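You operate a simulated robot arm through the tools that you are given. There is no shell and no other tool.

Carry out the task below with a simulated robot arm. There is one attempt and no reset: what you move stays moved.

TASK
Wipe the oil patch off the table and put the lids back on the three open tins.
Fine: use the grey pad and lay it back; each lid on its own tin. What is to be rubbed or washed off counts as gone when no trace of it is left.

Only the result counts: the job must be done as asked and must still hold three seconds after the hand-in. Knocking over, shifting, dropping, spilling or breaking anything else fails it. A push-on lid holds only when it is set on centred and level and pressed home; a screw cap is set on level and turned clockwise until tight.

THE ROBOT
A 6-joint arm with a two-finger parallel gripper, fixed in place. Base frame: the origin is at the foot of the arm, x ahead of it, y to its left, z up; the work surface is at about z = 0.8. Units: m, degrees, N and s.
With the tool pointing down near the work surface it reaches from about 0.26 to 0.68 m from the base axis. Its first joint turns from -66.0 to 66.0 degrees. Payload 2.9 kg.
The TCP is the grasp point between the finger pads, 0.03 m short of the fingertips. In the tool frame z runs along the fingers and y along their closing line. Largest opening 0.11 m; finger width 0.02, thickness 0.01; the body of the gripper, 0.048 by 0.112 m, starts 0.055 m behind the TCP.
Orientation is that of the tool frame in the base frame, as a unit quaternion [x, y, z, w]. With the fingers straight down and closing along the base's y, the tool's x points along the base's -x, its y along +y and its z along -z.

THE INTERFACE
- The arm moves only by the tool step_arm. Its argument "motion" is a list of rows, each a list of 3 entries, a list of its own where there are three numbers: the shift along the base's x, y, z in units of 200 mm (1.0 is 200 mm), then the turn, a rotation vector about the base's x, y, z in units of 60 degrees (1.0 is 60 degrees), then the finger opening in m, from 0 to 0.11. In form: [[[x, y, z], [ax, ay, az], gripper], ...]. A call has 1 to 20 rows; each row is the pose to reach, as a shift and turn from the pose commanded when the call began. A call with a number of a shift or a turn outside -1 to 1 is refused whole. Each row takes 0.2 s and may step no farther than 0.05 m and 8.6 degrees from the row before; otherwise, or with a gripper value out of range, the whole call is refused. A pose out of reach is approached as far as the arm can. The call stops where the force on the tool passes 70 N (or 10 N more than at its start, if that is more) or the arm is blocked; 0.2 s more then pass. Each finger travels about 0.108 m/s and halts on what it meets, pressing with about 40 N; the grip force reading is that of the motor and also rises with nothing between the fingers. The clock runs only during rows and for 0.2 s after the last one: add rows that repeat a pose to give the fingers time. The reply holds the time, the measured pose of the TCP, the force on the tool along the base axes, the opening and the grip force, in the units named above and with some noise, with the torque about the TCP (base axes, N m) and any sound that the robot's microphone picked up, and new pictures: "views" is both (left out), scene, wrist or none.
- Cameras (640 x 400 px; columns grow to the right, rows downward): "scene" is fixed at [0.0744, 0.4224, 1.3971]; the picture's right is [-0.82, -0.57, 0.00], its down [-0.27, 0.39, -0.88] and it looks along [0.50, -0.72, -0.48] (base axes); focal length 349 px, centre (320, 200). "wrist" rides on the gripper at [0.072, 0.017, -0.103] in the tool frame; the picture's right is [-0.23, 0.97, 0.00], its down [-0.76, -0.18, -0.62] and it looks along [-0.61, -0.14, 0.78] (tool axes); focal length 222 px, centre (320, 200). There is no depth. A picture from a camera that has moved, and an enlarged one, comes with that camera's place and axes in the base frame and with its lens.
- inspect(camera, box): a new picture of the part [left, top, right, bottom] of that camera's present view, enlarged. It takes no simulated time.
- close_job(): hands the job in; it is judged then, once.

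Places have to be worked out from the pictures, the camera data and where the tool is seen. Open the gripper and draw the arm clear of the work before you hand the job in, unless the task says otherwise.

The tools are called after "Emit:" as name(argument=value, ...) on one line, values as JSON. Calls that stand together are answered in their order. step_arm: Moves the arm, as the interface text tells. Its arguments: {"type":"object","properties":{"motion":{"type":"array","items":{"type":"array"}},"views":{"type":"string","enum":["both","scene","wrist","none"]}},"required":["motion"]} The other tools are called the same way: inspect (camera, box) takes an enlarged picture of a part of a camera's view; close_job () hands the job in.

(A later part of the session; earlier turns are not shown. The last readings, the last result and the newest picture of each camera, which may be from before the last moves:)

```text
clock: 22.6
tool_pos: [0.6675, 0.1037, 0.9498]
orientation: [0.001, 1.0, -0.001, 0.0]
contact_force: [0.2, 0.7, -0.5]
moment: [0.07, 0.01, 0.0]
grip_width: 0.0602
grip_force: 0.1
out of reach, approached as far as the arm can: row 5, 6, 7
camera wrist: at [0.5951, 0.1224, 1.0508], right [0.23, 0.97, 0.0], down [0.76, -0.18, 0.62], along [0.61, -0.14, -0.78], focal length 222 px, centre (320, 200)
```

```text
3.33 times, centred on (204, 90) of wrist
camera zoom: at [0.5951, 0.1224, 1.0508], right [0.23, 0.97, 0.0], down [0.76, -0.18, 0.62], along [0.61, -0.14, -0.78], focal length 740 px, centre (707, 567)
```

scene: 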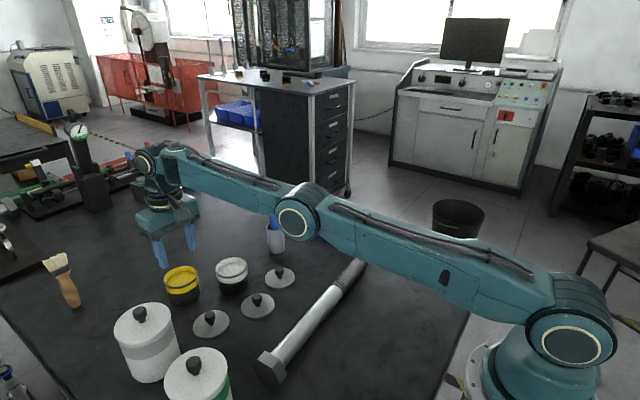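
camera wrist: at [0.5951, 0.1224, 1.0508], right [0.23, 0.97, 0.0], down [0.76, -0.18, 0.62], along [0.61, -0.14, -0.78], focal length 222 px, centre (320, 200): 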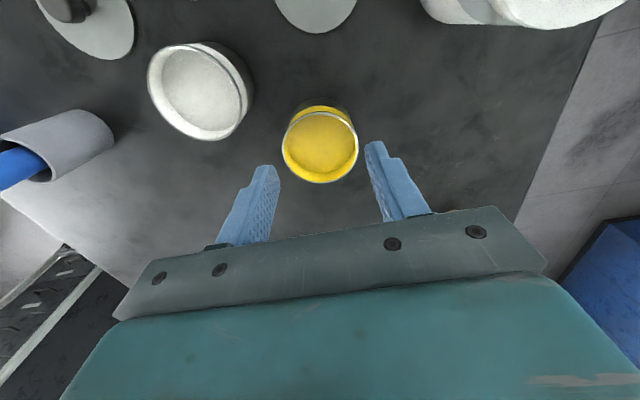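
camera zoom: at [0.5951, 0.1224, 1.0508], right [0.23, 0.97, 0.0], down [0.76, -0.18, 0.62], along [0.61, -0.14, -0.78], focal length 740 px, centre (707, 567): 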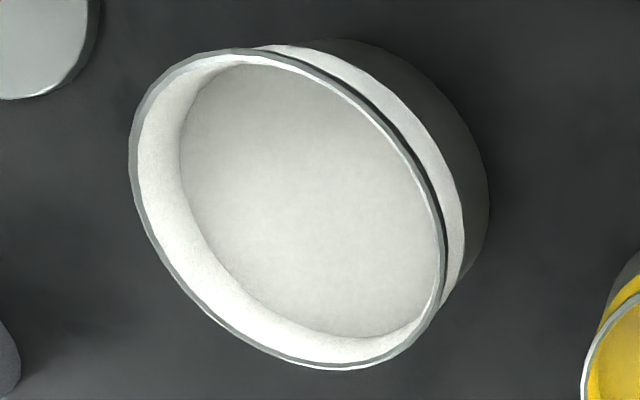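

Rims agree from two views: yellow (0.691, 0.101), white (0.620, 0.011), all about 0.074 m across at z ≈ 0.8535. I go back to lid B with the tool yawed 45°, so I can later centre it with two perpendicular grips.

Emit:
step_arm(motion=[[[-0.13, -0.06, 0.0], [0, 0, 0.125], 0.06], [[-0.26, -0.12, 0.0], [0, 0, 0.25], 0.06], [[-0.39, -0.18, 0.0], [0, 0, 0.375], 0.06], [[-0.52, -0.24, 0], [0, 0, 0.5], 0.06], [[-0.65, -0.3, 0], [0, 0, 0.625], 0.06], [[-0.786, -0.355, 0], [0, 0, 0.75], 0.06], [[-0.786, -0.355, 0], [0, 0, 0.75], 0.06]], views="both")

Emit:
step_arm(motion=[[[0, 0, 0], [0, 0, 0], 0.06]], views="none")

Emit:
step_arm(motion=[[[0, 0, 0], [0, 0, 0], 0.06]], views="none")

```text
clock: 24.2
tool_pos: [0.5103, 0.0334, 0.9502]
orientation: [-0.383, 0.924, -0.001, -0.001]
contact_force: [0.6, 0.4, -0.5]
moment: [0.03, 0.03, 0.03]
grip_width: 0.0602
grip_force: 0.1
camera wrist: at [0.4472, -0.0051, 1.0519], right [-0.53, 0.85, 0.0], down [0.66, 0.41, 0.62], along [0.53, 0.33, -0.78], focal length 222 px, centre (320, 200)
```

scene: 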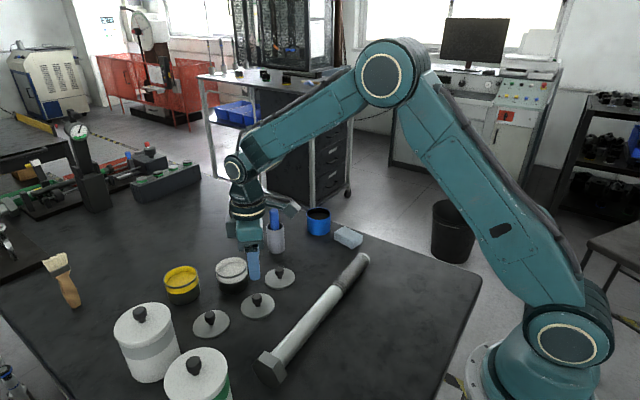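
wrist: 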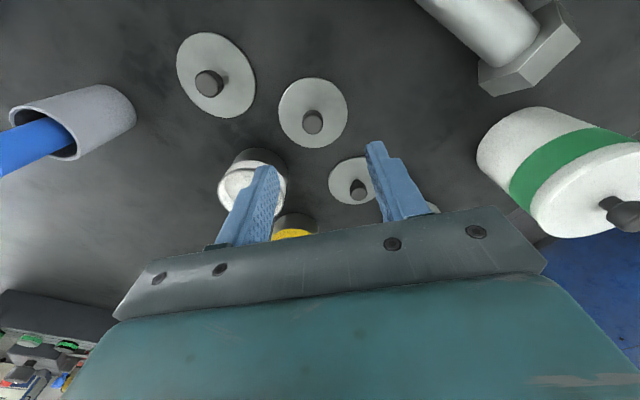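

```text
clock: 24.6
tool_pos: [0.5107, 0.0331, 0.9495]
orientation: [-0.382, 0.924, 0.0, 0.0]
contact_force: [-0.2, -0.3, 0.7]
moment: [0.0, 0.0, 0.0]
grip_width: 0.0603
grip_force: 0.1
```

```text
clock: 25.0
tool_pos: [0.5108, 0.0336, 0.9493]
orientation: [-0.383, 0.924, 0.0, 0.0]
contact_force: [-0.4, -0.7, 0.0]
moment: [0.0, 0.01, 0.01]
grip_width: 0.0599
grip_force: 0.0
```

Readings settle at (0.5106, 0.0334, 0.950). Lid B's knob sits slightly off the tool axis in this view; I enlarge to get its exact place.

Emit:
inspect(camera="wrist", box=[264, 65, 360, 155])

Emit:
inspect(camera="scene", box=[205, 225, 301, 325])

```text
4.44 times, centred on (312, 110) of wrist
camera zoom: at [0.4474, -0.0048, 1.0518], right [-0.53, 0.85, 0.0], down [0.66, 0.41, 0.62], along [0.53, 0.33, -0.78], focal length 987 px, centre (356, 600)
```

zoom: 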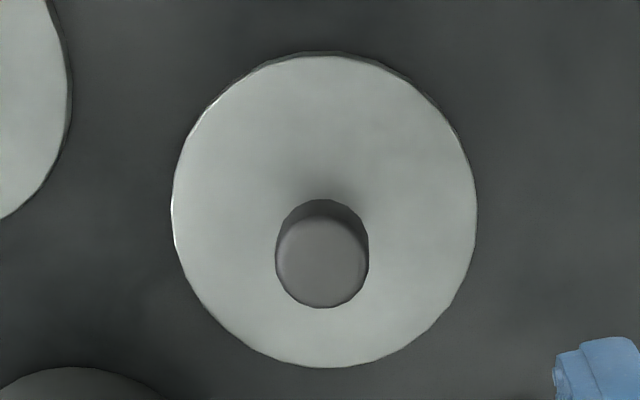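

```text
4.00 times, centred on (253, 275) of scene
camera zoom: at [0.0744, 0.4224, 1.3971], right [-0.82, -0.57, 0.0], down [-0.27, 0.39, -0.88], along [0.5, -0.72, -0.48], focal length 1396 px, centre (588, -100)
```

zoom: 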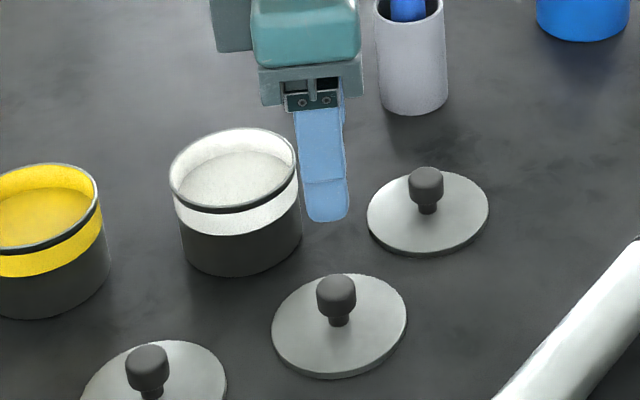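

Lid B is centred at about (0.5194, 0.031) with a knob about 0.02 m wide. I descend over the knob and do a first centring grip at yaw +45°.

Emit:
step_arm(motion=[[[0.02, -0.006, -0.15], [0, 0, 0], 0.06], [[0.0435, -0.012, -0.3], [0, 0, 0], 0.06], [[0.0435, -0.012, -0.45], [0, 0, 0], 0.06], [[0.0435, -0.012, -0.53], [0, 0, 0], 0.06], [[0.0435, -0.012, -0.56], [0, 0, 0], 0.06], [[0.0435, -0.012, -0.56], [0, 0, 0], 0.04], [[0.0435, -0.012, -0.56], [0, 0, 0], 0.015], [[0.0435, -0.012, -0.56], [0, 0, 0], 0.01], [[0.0435, -0.012, -0.56], [0, 0, 0], 0.01]], views="both")

```text
clock: 27.0
tool_pos: [0.517, 0.032, 0.8375]
orientation: [-0.383, 0.924, 0.0, 0.0]
contact_force: [-0.6, 0.1, 0.8]
moment: [0.03, -0.04, 0.03]
grip_width: 0.0184
grip_force: 39.5
camera wrist: at [0.4544, -0.0063, 0.9389], right [-0.53, 0.85, 0.0], down [0.66, 0.41, 0.62], along [0.53, 0.33, -0.78], focal length 222 px, centre (320, 200)
```

scene: 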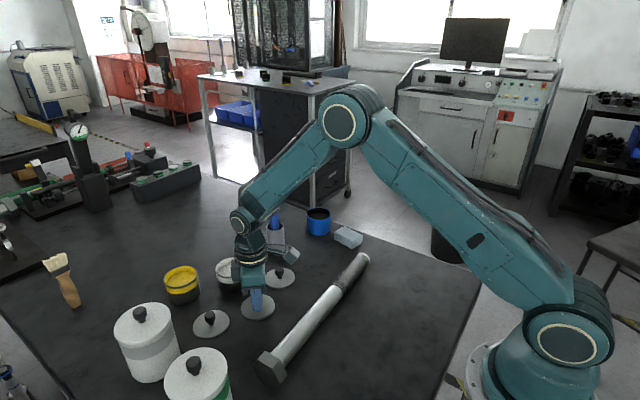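
wrist: 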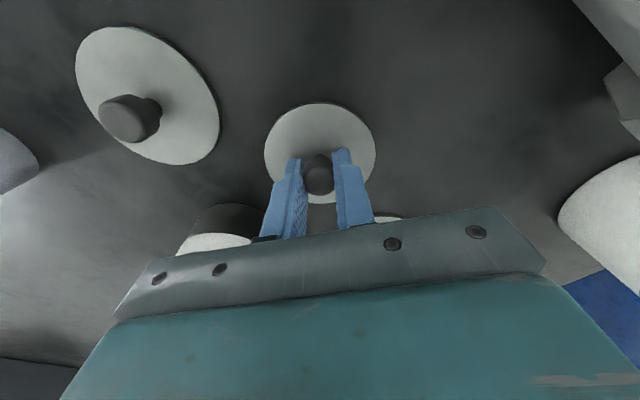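

The knob is gripped at 0.0184 m. Now I open, turn the tool 90° in place and grip again to centre it along the other direction.

Emit:
step_arm(motion=[[[0, 0, 0], [0, 0, 0], 0.035], [[0, 0, 0], [0, 0, 0], 0.05], [[0, 0, 0], [0, 0, -0.125], 0.05], [[0, 0, 0], [0, 0, -0.25], 0.05], [[0, 0, 0], [0, 0, -0.375], 0.05], [[0, 0, 0], [0, 0, -0.5], 0.05], [[0, 0, 0], [0, 0, -0.625], 0.05], [[0, 0, 0], [0, 0, -0.75], 0.05], [[0, 0, 0], [0, 0, -0.75], 0.05]], views="none")

Emit:
step_arm(motion=[[[0, 0, 0], [0, 0, -0.125], 0.05], [[0, 0, 0], [0, 0, -0.25], 0.05], [[0, 0, 0], [0, 0, -0.375], 0.05], [[0, 0, 0], [0, 0, -0.5], 0.05], [[0, 0, 0], [0, 0, -0.625], 0.05], [[0, 0, 0], [0, 0, -0.75], 0.05], [[0, 0, 0], [0, 0, -0.75], 0.05], [[0, 0, 0], [0, 0, -0.75], 0.03], [[0, 0, 0], [0, 0, -0.75], 0.012], [[0, 0, 0], [0, 0, -0.75], 0.01], [[0, 0, 0], [0, 0, -0.75], 0.01]], views="both")

```text
clock: 29.0
tool_pos: [0.5196, 0.031, 0.8375]
orientation: [0.001, 1.0, -0.001, 0.0]
contact_force: [-0.4, 0.5, -0.3]
moment: [0.04, -0.02, 0.01]
grip_width: 0.0499
grip_force: 0.0
```

```text
clock: 31.4
tool_pos: [0.52, 0.0312, 0.8376]
orientation: [0.383, 0.924, 0.0, 0.0]
contact_force: [0.5, 0.1, 1.3]
moment: [-0.02, -0.03, -0.03]
grip_width: 0.0183
grip_force: 40.1
camera wrist: at [0.4793, 0.0952, 0.9388], right [0.85, 0.53, 0.0], down [0.41, -0.66, 0.62], along [0.33, -0.53, -0.78], focal length 222 px, centre (320, 200)
```

scene: 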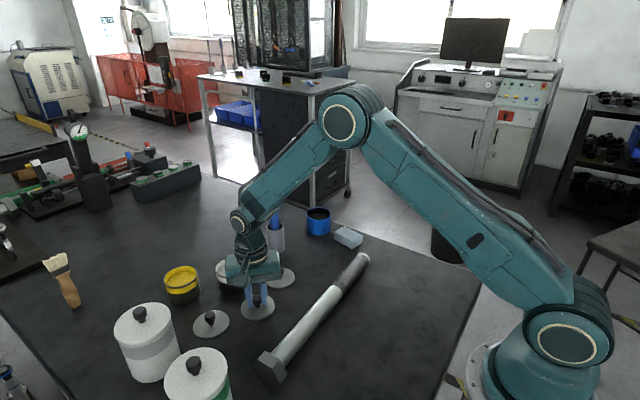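
wrist: 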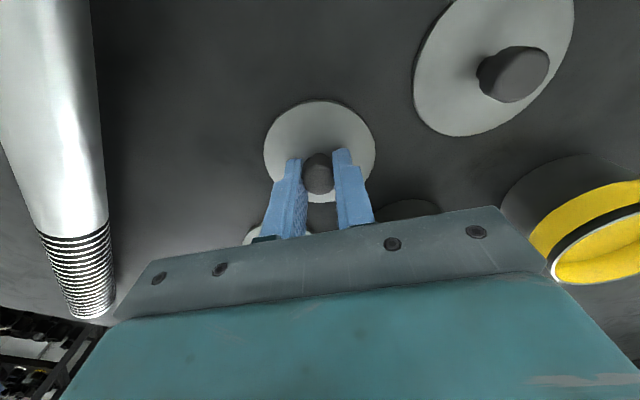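

Both grips agree: lid B is centred on the tool at (0.520, 0.031), which also confirms the camera measurements to within about a millimetre. I lift it and carry it over the white tin.

Emit:
step_arm(motion=[[[0, 0, 0.1], [0, 0, 0], 0.01], [[0, 0, 0.22], [0, 0, 0], 0.01], [[0, 0, 0.35], [0, 0, 0], 0.01], [[0.15, -0.03, 0.35], [0, 0, 0.125], 0.01], [[0.3, -0.06, 0.35], [0, 0, 0.25], 0.01], [[0.4, -0.08, 0.35], [0, 0, 0.375], 0.01], [[0.45, -0.09, 0.35], [0, 0, 0.5], 0.01], [[0.5, -0.103, 0.35], [0, 0, 0.625], 0.01], [[0.5, -0.103, 0.35], [0, 0, 0.75], 0.01], [[0.5, -0.103, 0.35], [0, 0, 0.75], 0.01]], views="both")

Emit:
step_arm(motion=[[[0, 0, 0], [0, 0, 0], 0.01]], views="none")

```text
clock: 33.6
tool_pos: [0.6192, 0.011, 0.9066]
orientation: [-0.001, 1.0, 0.0, 0.0]
contact_force: [0.0, 0.6, -0.1]
moment: [-0.01, 0.02, -0.02]
grip_width: 0.0181
grip_force: 39.9
camera wrist: at [0.5463, 0.0284, 1.0089], right [0.23, 0.97, 0.0], down [0.76, -0.18, 0.62], along [0.61, -0.14, -0.78], focal length 222 px, centre (320, 200)
```

scene: 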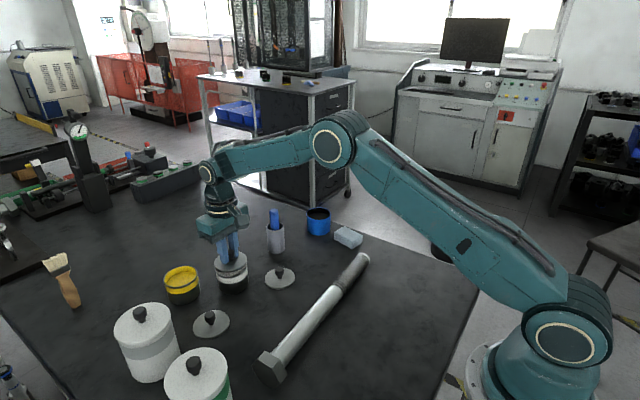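
wrist: 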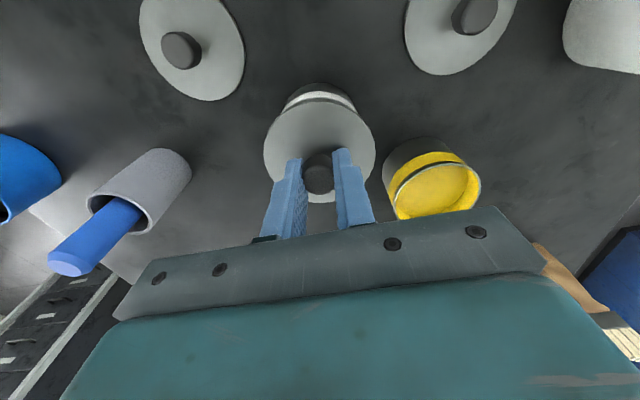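

```text
clock: 34.0
tool_pos: [0.6194, 0.0101, 0.9078]
orientation: [0.0, 1.0, -0.001, 0.0]
contact_force: [0.6, -0.7, 0.6]
moment: [0.0, 0.01, 0.03]
grip_width: 0.0182
grip_force: 39.9
```

I'll enlarge both views to compare the lid's edge with the tin's rim.

Emit:
inspect(camera="wrist", box=[256, 75, 384, 205])

Emit:
inspect(camera="scene", box=[200, 235, 264, 300])

```text
3.08 times, centred on (320, 140) of wrist
camera zoom: at [0.5463, 0.0285, 1.0089], right [0.23, 0.97, 0.0], down [0.76, -0.18, 0.62], along [0.61, -0.14, -0.78], focal length 684 px, centre (320, 385)
```

zoom: 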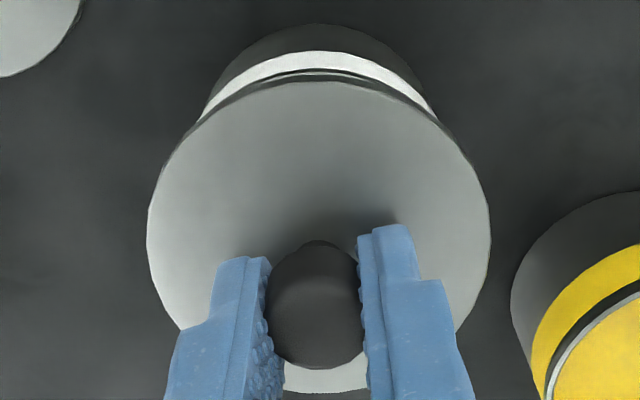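

```text
6.15 times, centred on (232, 268) of scene
camera zoom: at [0.0744, 0.4224, 1.3971], right [-0.82, -0.57, 0.0], down [-0.27, 0.39, -0.88], along [0.5, -0.72, -0.48], focal length 2148 px, centre (862, -215)
```

zoom: 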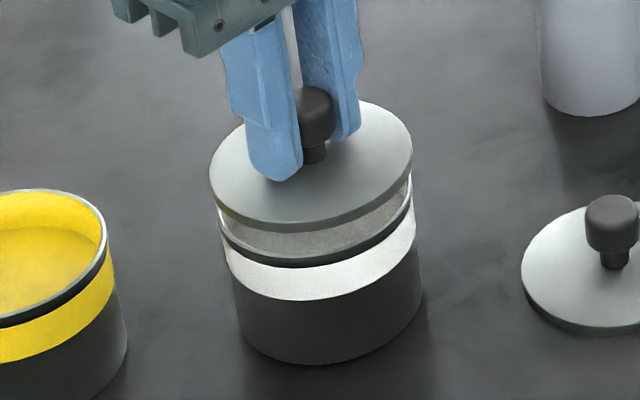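

Alignment looks within about a millimetre in both views. I lower the lid toward the rim in small steps, watching the force.

Emit:
step_arm(motion=[[[0.0, -0.002, -0.03], [0, 0, 0], 0.01], [[0.0, -0.002, -0.045], [0, 0, 0], 0.01], [[0, -0.002, -0.055], [0, 0, 0], 0.01], [[0, -0.002, -0.055], [0, 0, 0], 0.01]], views="both")

Emit:
inspect(camera="scene", box=[200, 235, 264, 300])

Emit:
inspect(camera="wrist", box=[256, 75, 384, 205])

```text
clock: 35.0
tool_pos: [0.6187, 0.0097, 0.8962]
orientation: [0.0, 1.0, 0.0, 0.0]
contact_force: [0.6, -0.1, 0.0]
moment: [0.02, 0.03, 0.0]
grip_width: 0.0182
grip_force: 40.2
camera wrist: at [0.5465, 0.0282, 0.9979], right [0.23, 0.97, 0.0], down [0.76, -0.18, 0.62], along [0.61, -0.14, -0.78], focal length 222 px, centre (320, 200)
```

scene: 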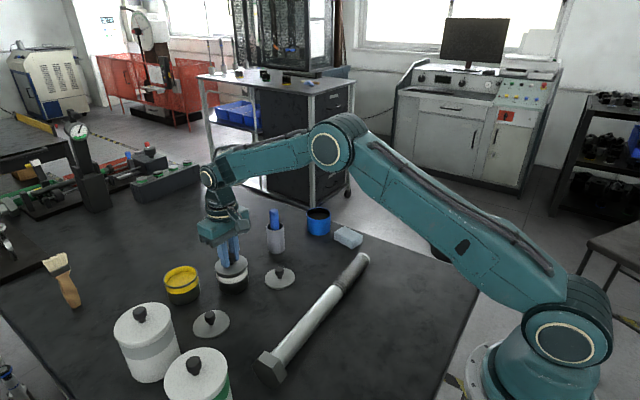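
wrist: 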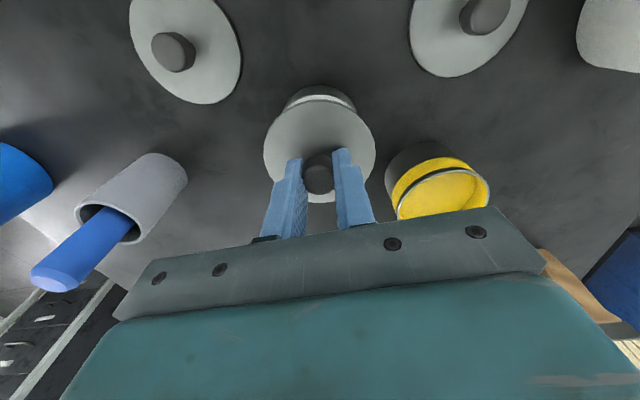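

```text
6.15 times, centred on (232, 268) of scene
camera zoom: at [0.0744, 0.4224, 1.3971], right [-0.82, -0.57, 0.0], down [-0.27, 0.39, -0.88], along [0.5, -0.72, -0.48], focal length 2148 px, centre (862, -215)
```

zoom: 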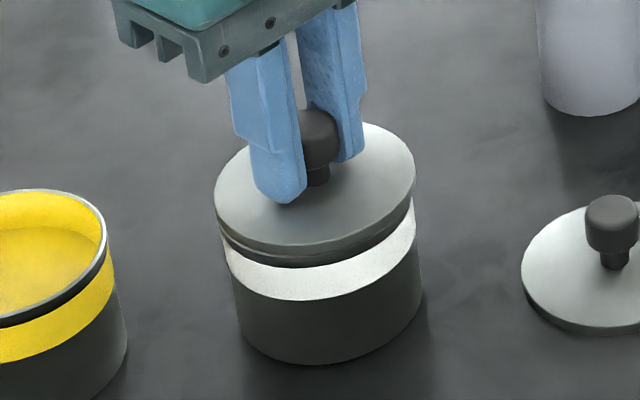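

```text
3.08 times, centred on (320, 140) of wrist
camera zoom: at [0.5465, 0.0282, 0.9979], right [0.23, 0.97, 0.0], down [0.76, -0.18, 0.62], along [0.61, -0.14, -0.78], focal length 684 px, centre (320, 385)
```

zoom: 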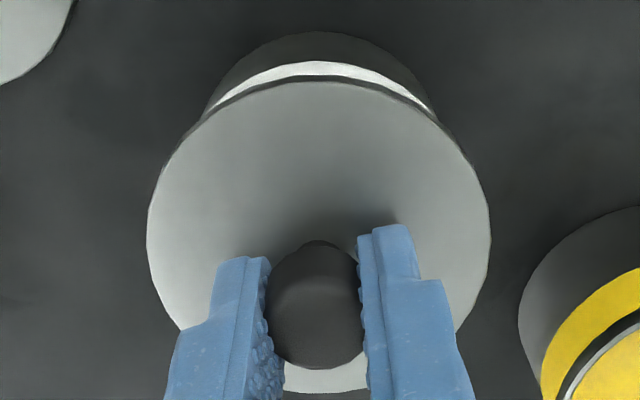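

Still free at z = 0.896 and well centred in both views. I continue down in 1 mm steps to feel the rim.

Emit:
step_arm(motion=[[[0, 0, -0.006], [0, 0, 0], 0.01], [[0, 0, -0.012], [0, 0, 0], 0.01], [[0, 0, -0.018], [0, 0, 0], 0.01], [[0, 0, -0.018], [0, 0, 0], 0.01]], views="none")

```text
clock: 36.0
tool_pos: [0.6199, 0.0104, 0.8921]
orientation: [0.0, 1.0, 0.0, 0.002]
contact_force: [0.5, -1.1, 2.7]
moment: [0.03, 0.07, 0.0]
grip_width: 0.0183
grip_force: 40.0
```

First contact at z ≈ 0.892 (2.7 N), as predicted. I press on gradually.

Emit:
step_arm(motion=[[[0, 0, -0.005], [0, 0, 0], 0.01], [[0, 0, -0.01], [0, 0, 0], 0.01], [[0, 0, -0.015], [0, 0, 0], 0.01], [[0, 0, -0.015], [0, 0, 0], 0.01]], views="none")

```text
clock: 37.0
tool_pos: [0.6202, 0.0107, 0.8932]
orientation: [0.0, 1.0, 0.0, 0.002]
contact_force: [-8.8, -1.6, 32.2]
moment: [-0.03, 0.24, -0.04]
grip_width: 0.0182
grip_force: 39.9
```

Now 32 N with the lid at the rim. I look at the seating before pressing harder.

Emit:
inspect(camera="scene", box=[200, 235, 264, 300])

Emit:
inspect(camera="wrist", box=[256, 75, 384, 205])

```text
6.15 times, centred on (232, 268) of scene
camera zoom: at [0.0735, 0.4223, 1.3972], right [-0.82, -0.57, 0.0], down [-0.27, 0.39, -0.88], along [0.5, -0.72, -0.48], focal length 2148 px, centre (862, -215)
```

zoom: 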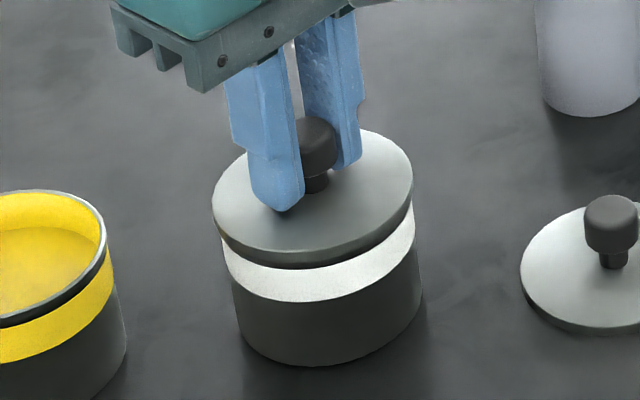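

```text
3.08 times, centred on (320, 140) of wrist
camera zoom: at [0.5468, 0.0286, 0.9939], right [0.23, 0.97, 0.0], down [0.76, -0.18, 0.63], along [0.61, -0.14, -0.78], focal length 684 px, centre (320, 385)
```

zoom: 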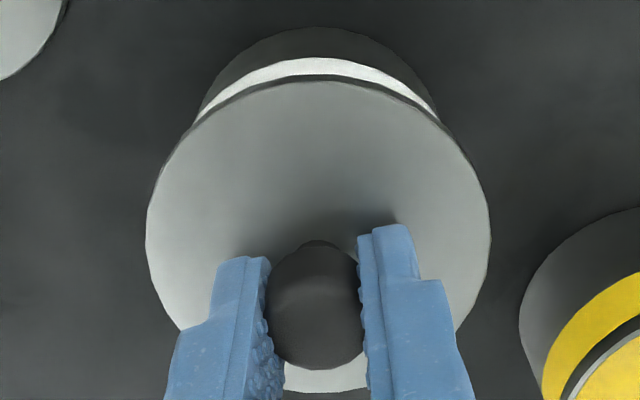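

The lid is level and nearly centred, with a slight sideways load in -x. I ease x back by about a millimetre and press harder, listening for it to seat.

Emit:
step_arm(motion=[[[-0.005, -0.002, 0], [0, 0, 0], 0.01], [[-0.006, -0.002, -0.005], [0, 0, 0], 0.01], [[-0.007, -0.002, -0.01], [0, 0, 0], 0.01], [[-0.007, -0.002, -0.01], [0, 0, 0], 0.01]], views="none")

```text
clock: 38.0
tool_pos: [0.6202, 0.0098, 0.8931]
orientation: [-0.001, 1.0, 0.001, 0.007]
contact_force: [1.5, 1.3, 35.7]
moment: [0.02, 0.09, -0.07]
grip_width: 0.018
grip_force: 40.2
```

Force 36 N, no sound yet. I press further, staying under the 70 N limit.

Emit:
step_arm(motion=[[[-0.002, 0, -0.008], [0, 0, 0], 0.01], [[-0.004, 0, -0.016], [0, 0, 0], 0.01], [[-0.004, 0, -0.016], [0, 0, 0], 0.01]], views="none")

```text
clock: 38.8
tool_pos: [0.6195, 0.0104, 0.8917]
orientation: [0.0, 1.0, 0.0, 0.009]
contact_force: [0.4, 2.2, 45.5]
moment: [0.01, 0.19, -0.06]
grip_width: 0.018
grip_force: 39.7
```

45 N now; a little more.

Emit:
step_arm(motion=[[[-0.002, -0.001, -0.008], [0, 0, 0], 0.01], [[-0.004, -0.002, -0.016], [0, 0, 0], 0.01], [[-0.004, -0.002, -0.02], [0, 0, 0], 0.01], [[-0.004, -0.002, -0.02], [0, 0, 0], 0.01]], views="both")

Emit:
inspect(camera="scene", box=[200, 235, 264, 300])

Emit:
inspect(camera="wrist", box=[256, 75, 384, 205])

```text
clock: 39.8
tool_pos: [0.621, 0.0105, 0.8914]
orientation: [-0.001, 1.0, 0.0, 0.011]
contact_force: [-9.3, 6.6, 63.7]
moment: [-0.01, 0.39, -0.02]
grip_width: 0.0179
grip_force: 40.1
camera wrist: at [0.5451, 0.0282, 0.9924], right [0.23, 0.97, 0.01], down [0.75, -0.18, 0.64], along [0.62, -0.14, -0.77], focal length 222 px, centre (320, 200)
```

scene: 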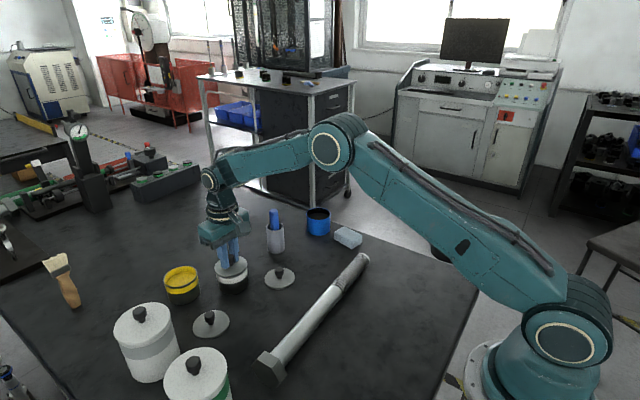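
wrist: 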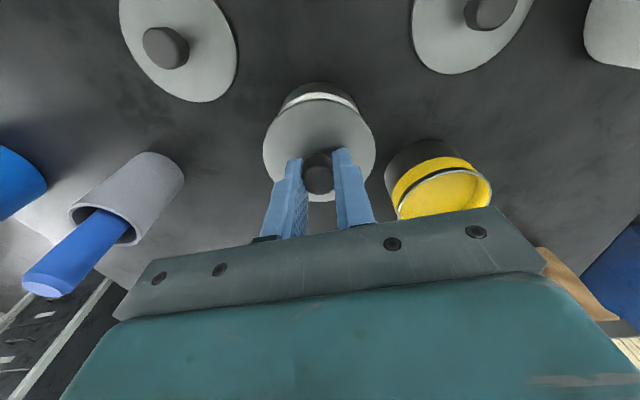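

```text
6.15 times, centred on (232, 268) of scene
camera zoom: at [0.0729, 0.4225, 1.3971], right [-0.82, -0.57, 0.0], down [-0.27, 0.39, -0.88], along [0.5, -0.72, -0.48], focal length 2148 px, centre (862, -215)
```

zoom: 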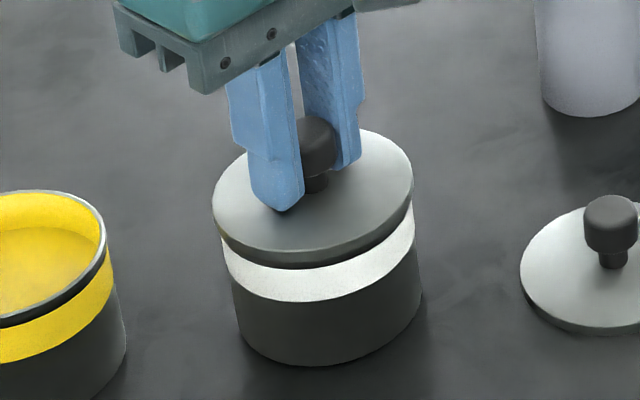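

```text
3.08 times, centred on (320, 140) of wrist
camera zoom: at [0.5451, 0.0282, 0.9924], right [0.23, 0.97, 0.01], down [0.75, -0.18, 0.64], along [0.62, -0.14, -0.77], focal length 684 px, centre (320, 385)
```

zoom: 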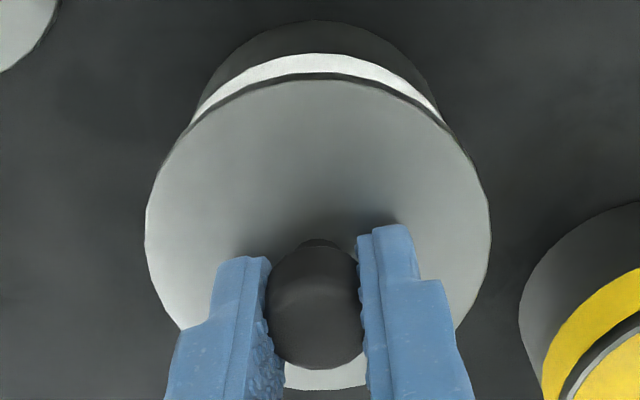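

63 N and no sound yet. I zoom more tightly on the lid/rim boundary to see whether it is home.

Emit:
inspect(camera="scene", box=[216, 250, 248, 276])

Emit:
inspect(camera="scene", box=[160, 258, 208, 298])

Emit:
inspect(camera="scene", box=[100, 290, 240, 400])

```text
15.38 times, centred on (232, 263) of scene
camera zoom: at [0.0729, 0.4225, 1.3971], right [-0.82, -0.57, 0.0], down [-0.27, 0.39, -0.88], along [0.5, -0.72, -0.48], focal length 5371 px, centre (1674, -769)
```

zoom: 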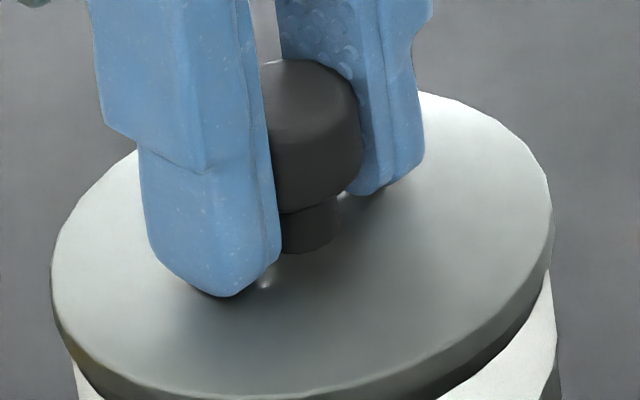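

```text
10.00 times, centred on (184, 278) of scene
camera zoom: at [0.0729, 0.4225, 1.3971], right [-0.82, -0.57, 0.0], down [-0.27, 0.39, -0.88], along [0.5, -0.72, -0.48], focal length 3491 px, centre (1680, -580)
```

zoom: 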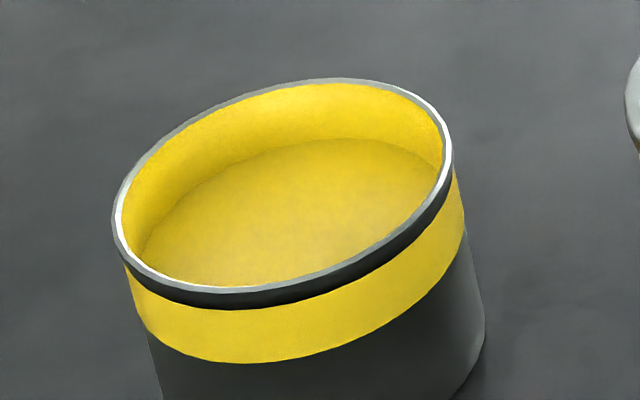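

```text
3.64 times, centred on (170, 345) of scene
camera zoom: at [0.0729, 0.4225, 1.3971], right [-0.82, -0.57, 0.0], down [-0.27, 0.39, -0.88], along [0.5, -0.72, -0.48], focal length 1270 px, centre (866, -327)
```

zoom: 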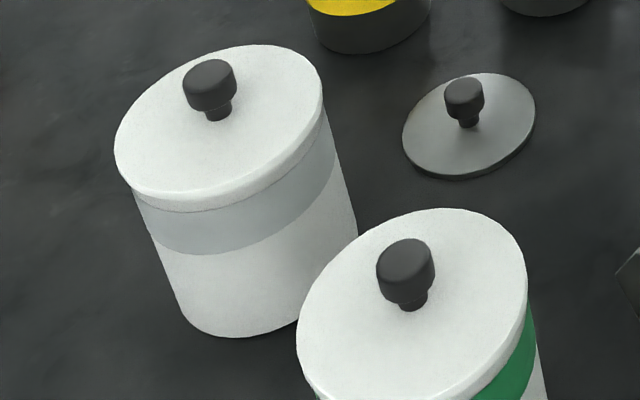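

The lid plate looks to be resting right at the rim, offset perhaps 1 mm toward -x. I relax the downward load to neutral and check the force and picture to learn whether it has seated.

Emit:
step_arm(motion=[[[0.0, 0, 0.02], [0, 0, 0], 0.01], [[0.0, 0, 0.04], [0, 0, 0], 0.01], [[0.008, 0, 0.055], [0, 0, 0], 0.01], [[0.008, 0, 0.055], [0, 0, 0], 0.01]], views="none")

Emit:
inspect(camera="scene", box=[200, 235, 264, 300])

Emit:
inspect(camera="wrist", box=[256, 75, 384, 205])

```text
clock: 40.8
tool_pos: [0.6186, 0.0111, 0.8915]
orientation: [0.001, 1.0, 0.0, 0.001]
contact_force: [7.0, -0.1, 18.5]
moment: [-0.04, -0.58, 0.01]
grip_width: 0.0181
grip_force: 39.6
```

```text
6.15 times, centred on (232, 268) of scene
camera zoom: at [0.0741, 0.4224, 1.3971], right [-0.82, -0.57, 0.0], down [-0.27, 0.39, -0.88], along [0.5, -0.72, -0.48], focal length 2148 px, centre (862, -215)
```

zoom: 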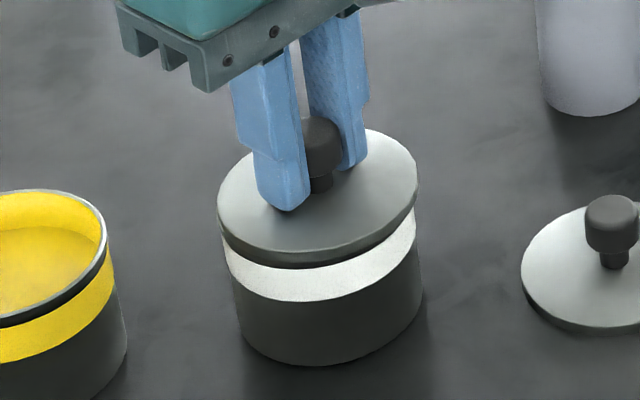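

```text
3.08 times, centred on (320, 140) of wrist
camera zoom: at [0.5455, 0.0278, 0.994], right [0.23, 0.97, 0.0], down [0.76, -0.18, 0.63], along [0.61, -0.14, -0.78], focal length 684 px, centre (320, 385)
```

zoom: 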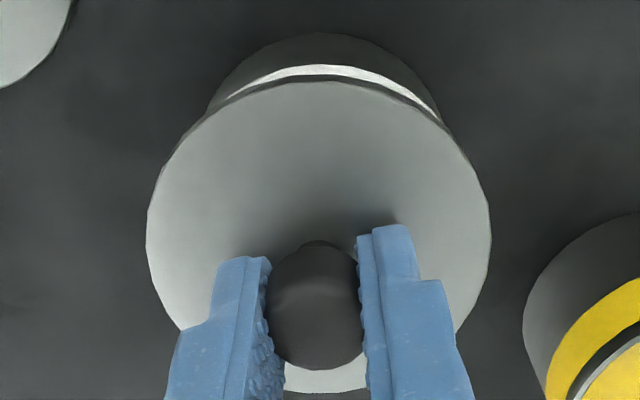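

The lid slid with the gripper, so it is resting on the rim and not yet engaged. I look closely at a lid still on the table, to understand its underside, before re-centring.

Emit:
inspect(camera="scene", box=[262, 262, 300, 292])

Emit:
inspect(camera="scene", box=[190, 305, 232, 342])

Emit:
inspect(camera="scene", box=[214, 258, 252, 290])

Emit:
inspect(camera="wrist", box=[296, 80, 344, 110])

```text
13.33 times, centred on (281, 277) of scene
camera zoom: at [0.0741, 0.4224, 1.3971], right [-0.82, -0.57, 0.0], down [-0.27, 0.39, -0.88], along [0.5, -0.72, -0.48], focal length 4655 px, centre (840, -827)
```

zoom: 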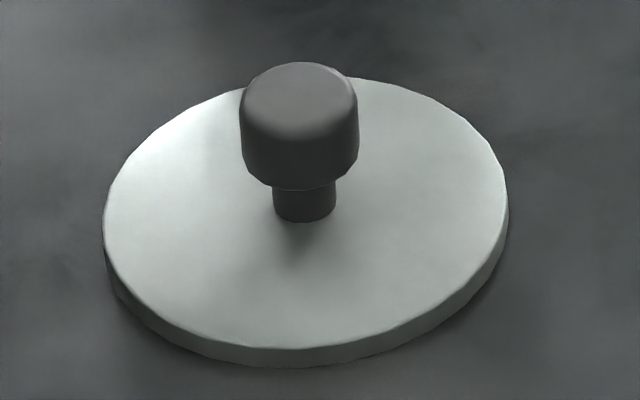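

```text
10.81 times, centred on (211, 324) of scene
camera zoom: at [0.0741, 0.4224, 1.3971], right [-0.82, -0.57, 0.0], down [-0.27, 0.39, -0.88], along [0.5, -0.72, -0.48], focal length 3774 px, centre (1498, -1135)
```

zoom: 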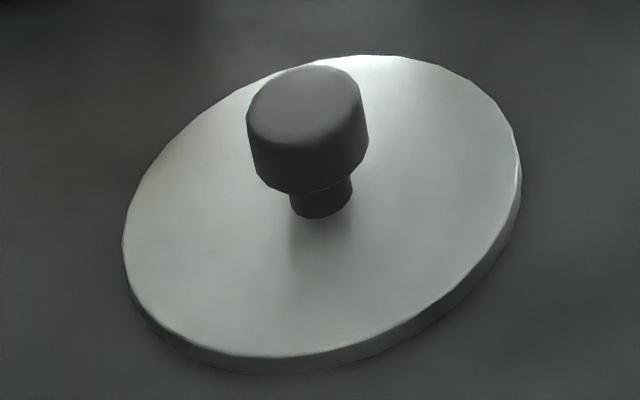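

```text
12.50 times, centred on (233, 274) of scene
camera zoom: at [0.0741, 0.4224, 1.3971], right [-0.82, -0.57, 0.0], down [-0.27, 0.39, -0.88], along [0.5, -0.72, -0.48], focal length 4364 px, centre (1408, -725)
```

zoom: 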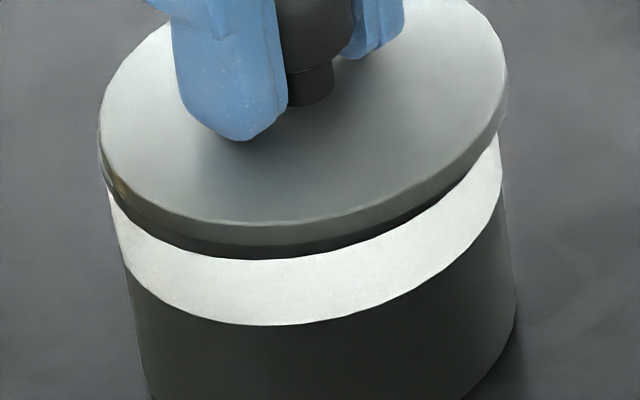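

```text
13.33 times, centred on (320, 95) of wrist
camera zoom: at [0.5455, 0.0278, 0.994], right [0.23, 0.97, 0.0], down [0.76, -0.18, 0.63], along [0.61, -0.14, -0.78], focal length 2962 px, centre (320, 1600)
```

zoom: 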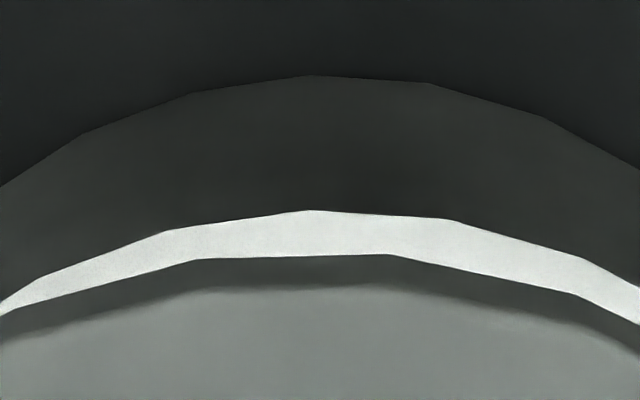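

Comparing wrist and scene pictures, the lid sits about 2.5–3 mm short in -x relative to the tin (tin centre nearer (0.621, 0.010)). I lift the lid a few millimetres off the rim and shift it to match.

Emit:
step_arm(motion=[[[0.0, 0, 0.02], [0, 0, 0], 0.01], [[0.009, 0.002, 0.035], [0, 0, 0], 0.01], [[0.018, 0.0035, 0.035], [0, 0, 0], 0.01], [[0.018, 0.0035, 0.035], [0, 0, 0], 0.01]], views="none")

Emit:
inspect(camera="scene", box=[208, 246, 256, 286])

Emit:
inspect(camera="wrist", box=[288, 75, 352, 115])

Emit:
inspect(camera="wrist", box=[256, 75, 384, 205])

```text
clock: 41.8
tool_pos: [0.6215, 0.0102, 0.898]
orientation: [0.0, 1.0, 0.0, -0.001]
contact_force: [-0.4, -0.3, 0.1]
moment: [0.02, 0.0, -0.01]
grip_width: 0.0181
grip_force: 40.2
```

```text
10.00 times, centred on (232, 266) of scene
camera zoom: at [0.0744, 0.4224, 1.3971], right [-0.82, -0.57, 0.0], down [-0.27, 0.39, -0.88], along [0.5, -0.72, -0.48], focal length 3491 px, centre (1200, -460)
```

zoom: 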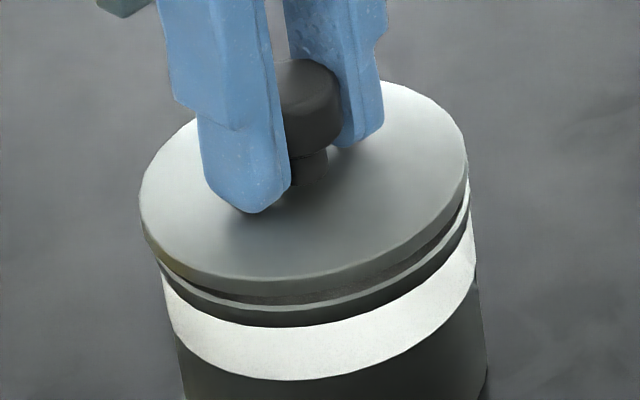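

```text
10.00 times, centred on (320, 95) of wrist
camera zoom: at [0.5491, 0.0284, 0.9994], right [0.23, 0.97, 0.0], down [0.76, -0.18, 0.62], along [0.61, -0.14, -0.78], focal length 2221 px, centre (320, 1250)
```

zoom: 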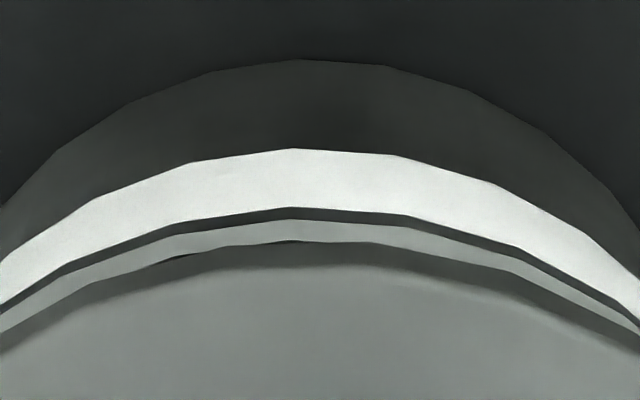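

```text
3.08 times, centred on (320, 140) of wrist
camera zoom: at [0.5491, 0.0284, 0.9994], right [0.23, 0.97, 0.0], down [0.76, -0.18, 0.62], along [0.61, -0.14, -0.78], focal length 684 px, centre (320, 385)
```

zoom: 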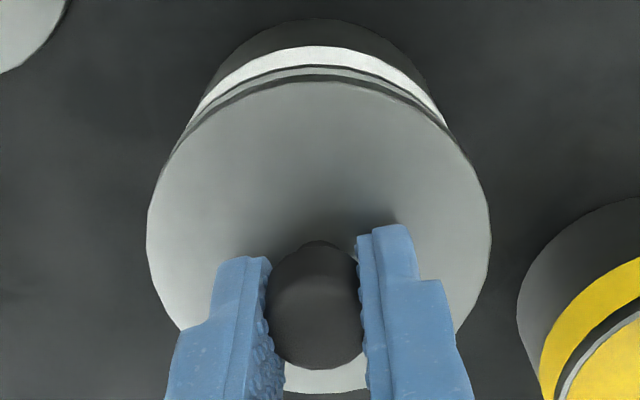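

Now the views show the lid centred to within about half a millimetre. I nudge y slightly and press down, easing x a bit as the load builds to cancel the arm's sideways give.

Emit:
step_arm(motion=[[[0.0, -0.003, -0.02], [0, 0, 0], 0.01], [[0.0, -0.003, -0.03], [0, 0, 0], 0.01], [[-0.002, -0.003, -0.037], [0, 0, 0], 0.01], [[-0.004, -0.003, -0.044], [0, 0, 0], 0.01], [[-0.006, -0.003, -0.05], [0, 0, 0], 0.01], [[-0.006, -0.003, -0.05], [0, 0, 0], 0.01]], views="none")

Emit:
inspect(camera="scene", box=[208, 246, 256, 286])

Emit:
inspect(camera="wrist", box=[288, 75, 352, 115])

```text
clock: 43.2
tool_pos: [0.6216, 0.0093, 0.8929]
orientation: [0.0, 1.0, 0.0, 0.004]
contact_force: [-3.4, 3.0, 33.7]
moment: [0.01, 0.16, -0.11]
grip_width: 0.018
grip_force: 40.2
```

```text
10.00 times, centred on (232, 266) of scene
camera zoom: at [0.0736, 0.4225, 1.3971], right [-0.82, -0.57, 0.0], down [-0.27, 0.39, -0.88], along [0.5, -0.72, -0.48], focal length 3491 px, centre (1200, -460)
```

zoom: 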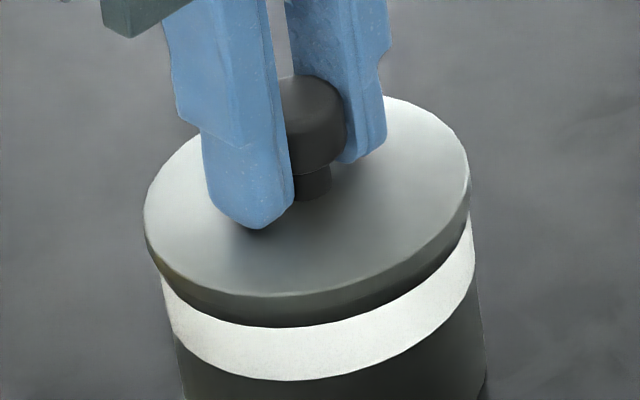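

```text
10.00 times, centred on (320, 95) of wrist
camera zoom: at [0.5478, 0.0278, 0.9937], right [0.23, 0.97, 0.0], down [0.76, -0.18, 0.63], along [0.61, -0.14, -0.78], focal length 2221 px, centre (320, 1250)
```

zoom: 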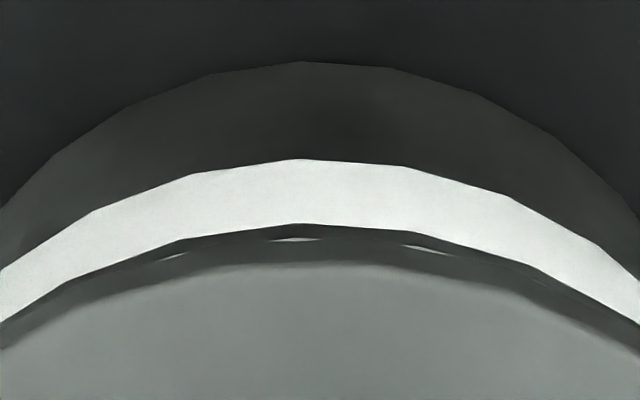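

Centred within about 1 mm now at 34 N. I press up toward 60 N, with a small x correction.

Emit:
step_arm(motion=[[[-0.004, 0.0, -0.006], [0, 0, 0], 0.01], [[-0.007, 0.0, -0.013], [0, 0, 0], 0.01], [[-0.009, 0.0, -0.02], [0, 0, 0], 0.01], [[-0.01, 0.0, -0.024], [0, 0, 0], 0.01], [[-0.01, 0.0, -0.024], [0, 0, 0], 0.01]], views="none")

Emit:
inspect(camera="scene", box=[208, 246, 256, 286])

Emit:
inspect(camera="wrist", box=[288, 75, 352, 115])

```text
clock: 44.4
tool_pos: [0.6212, 0.0102, 0.8919]
orientation: [0.001, 1.0, 0.0, 0.009]
contact_force: [-3.1, 1.0, 49.2]
moment: [0.0, 0.26, -0.01]
grip_width: 0.0181
grip_force: 39.9
```

```text
10.00 times, centred on (232, 266) of scene
camera zoom: at [0.0733, 0.4224, 1.3972], right [-0.82, -0.57, 0.0], down [-0.27, 0.39, -0.88], along [0.5, -0.72, -0.48], focal length 3491 px, centre (1200, -460)
```

zoom: 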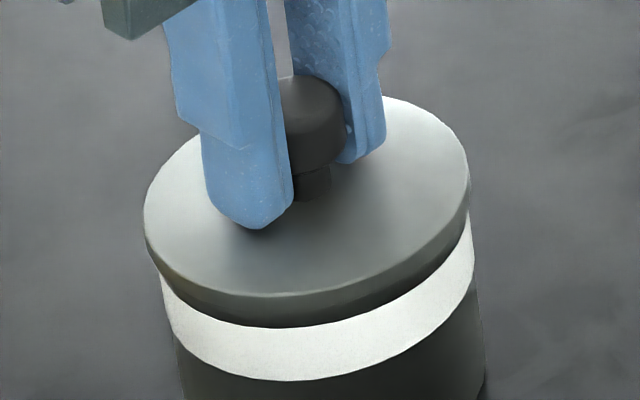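

```text
10.00 times, centred on (320, 95) of wrist
camera zoom: at [0.547, 0.0278, 0.9929], right [0.23, 0.97, 0.0], down [0.75, -0.18, 0.64], along [0.62, -0.14, -0.77], focal length 2221 px, centre (320, 1250)
```

zoom: 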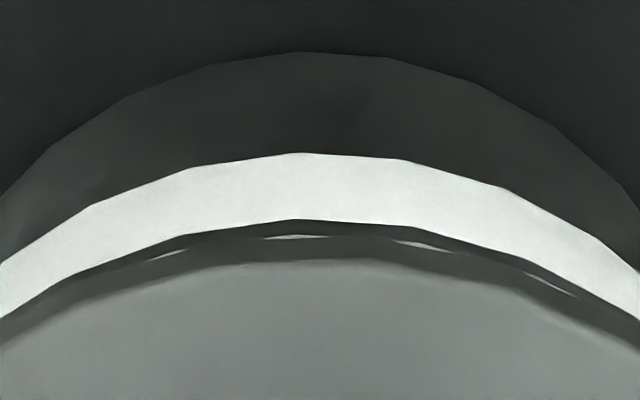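

The lid isn't dropping further and the loaded tool pitches about 1°, which tilts the held lid. Better: unload, release it level on the rim, then press from above on the knob with closed fingers. First I unload gradually while keeping x centred.

Emit:
step_arm(motion=[[[0.004, 0.0, 0.015], [0, 0, 0], 0.01], [[0.008, 0.0, 0.03], [0, 0, 0], 0.01], [[0.012, 0.0, 0.044], [0, 0, 0], 0.01], [[0.012, 0.0, 0.044], [0, 0, 0], 0.01]], views="none")

Emit:
inspect(camera="scene", box=[208, 246, 256, 286])

Emit:
inspect(camera="wrist", box=[288, 75, 352, 115])

```text
clock: 45.4
tool_pos: [0.6217, 0.0102, 0.8917]
orientation: [0.0, 1.0, 0.0, 0.001]
contact_force: [6.8, -2.1, 14.9]
moment: [-0.01, -0.47, -0.06]
grip_width: 0.0181
grip_force: 39.8
```

```text
10.00 times, centred on (232, 266) of scene
camera zoom: at [0.0742, 0.4223, 1.3971], right [-0.82, -0.57, 0.0], down [-0.27, 0.39, -0.88], along [0.5, -0.72, -0.48], focal length 3491 px, centre (1200, -460)
```

zoom: 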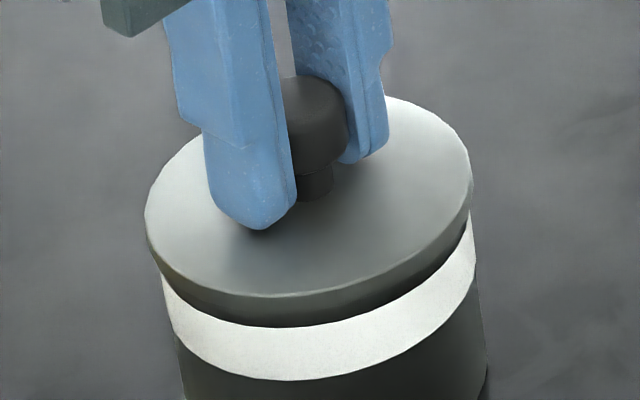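

```text
10.00 times, centred on (320, 95) of wrist
camera zoom: at [0.5482, 0.028, 0.9942], right [0.23, 0.97, 0.0], down [0.76, -0.18, 0.62], along [0.61, -0.14, -0.78], focal length 2221 px, centre (320, 1250)
```

zoom: 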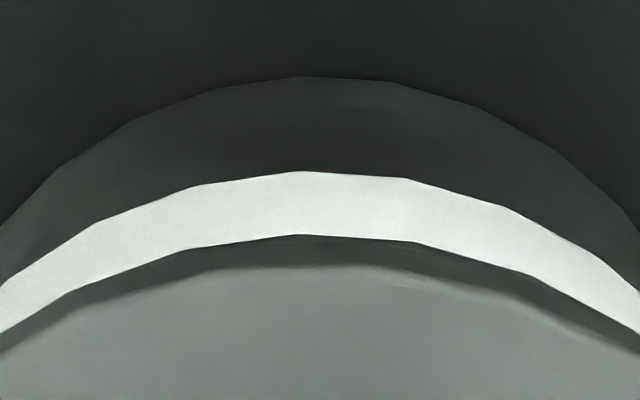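

The lid sits level and centred on the rim (15 N). I relieve the remaining load, then open the fingers and check it stays put.

Emit:
step_arm(motion=[[[0.003, 0.0, 0.006], [0, 0, 0], 0.01], [[0.003, 0.0, 0.008], [0, 0, 0], 0.01], [[0.003, 0.0, 0.008], [0, 0, 0], 0.01]], views="none")

```text
clock: 46.2
tool_pos: [0.6212, 0.0097, 0.8925]
orientation: [0.0, 1.0, 0.0, -0.002]
contact_force: [2.9, 0.5, 6.2]
moment: [-0.02, -0.03, -0.01]
grip_width: 0.0182
grip_force: 39.8
```

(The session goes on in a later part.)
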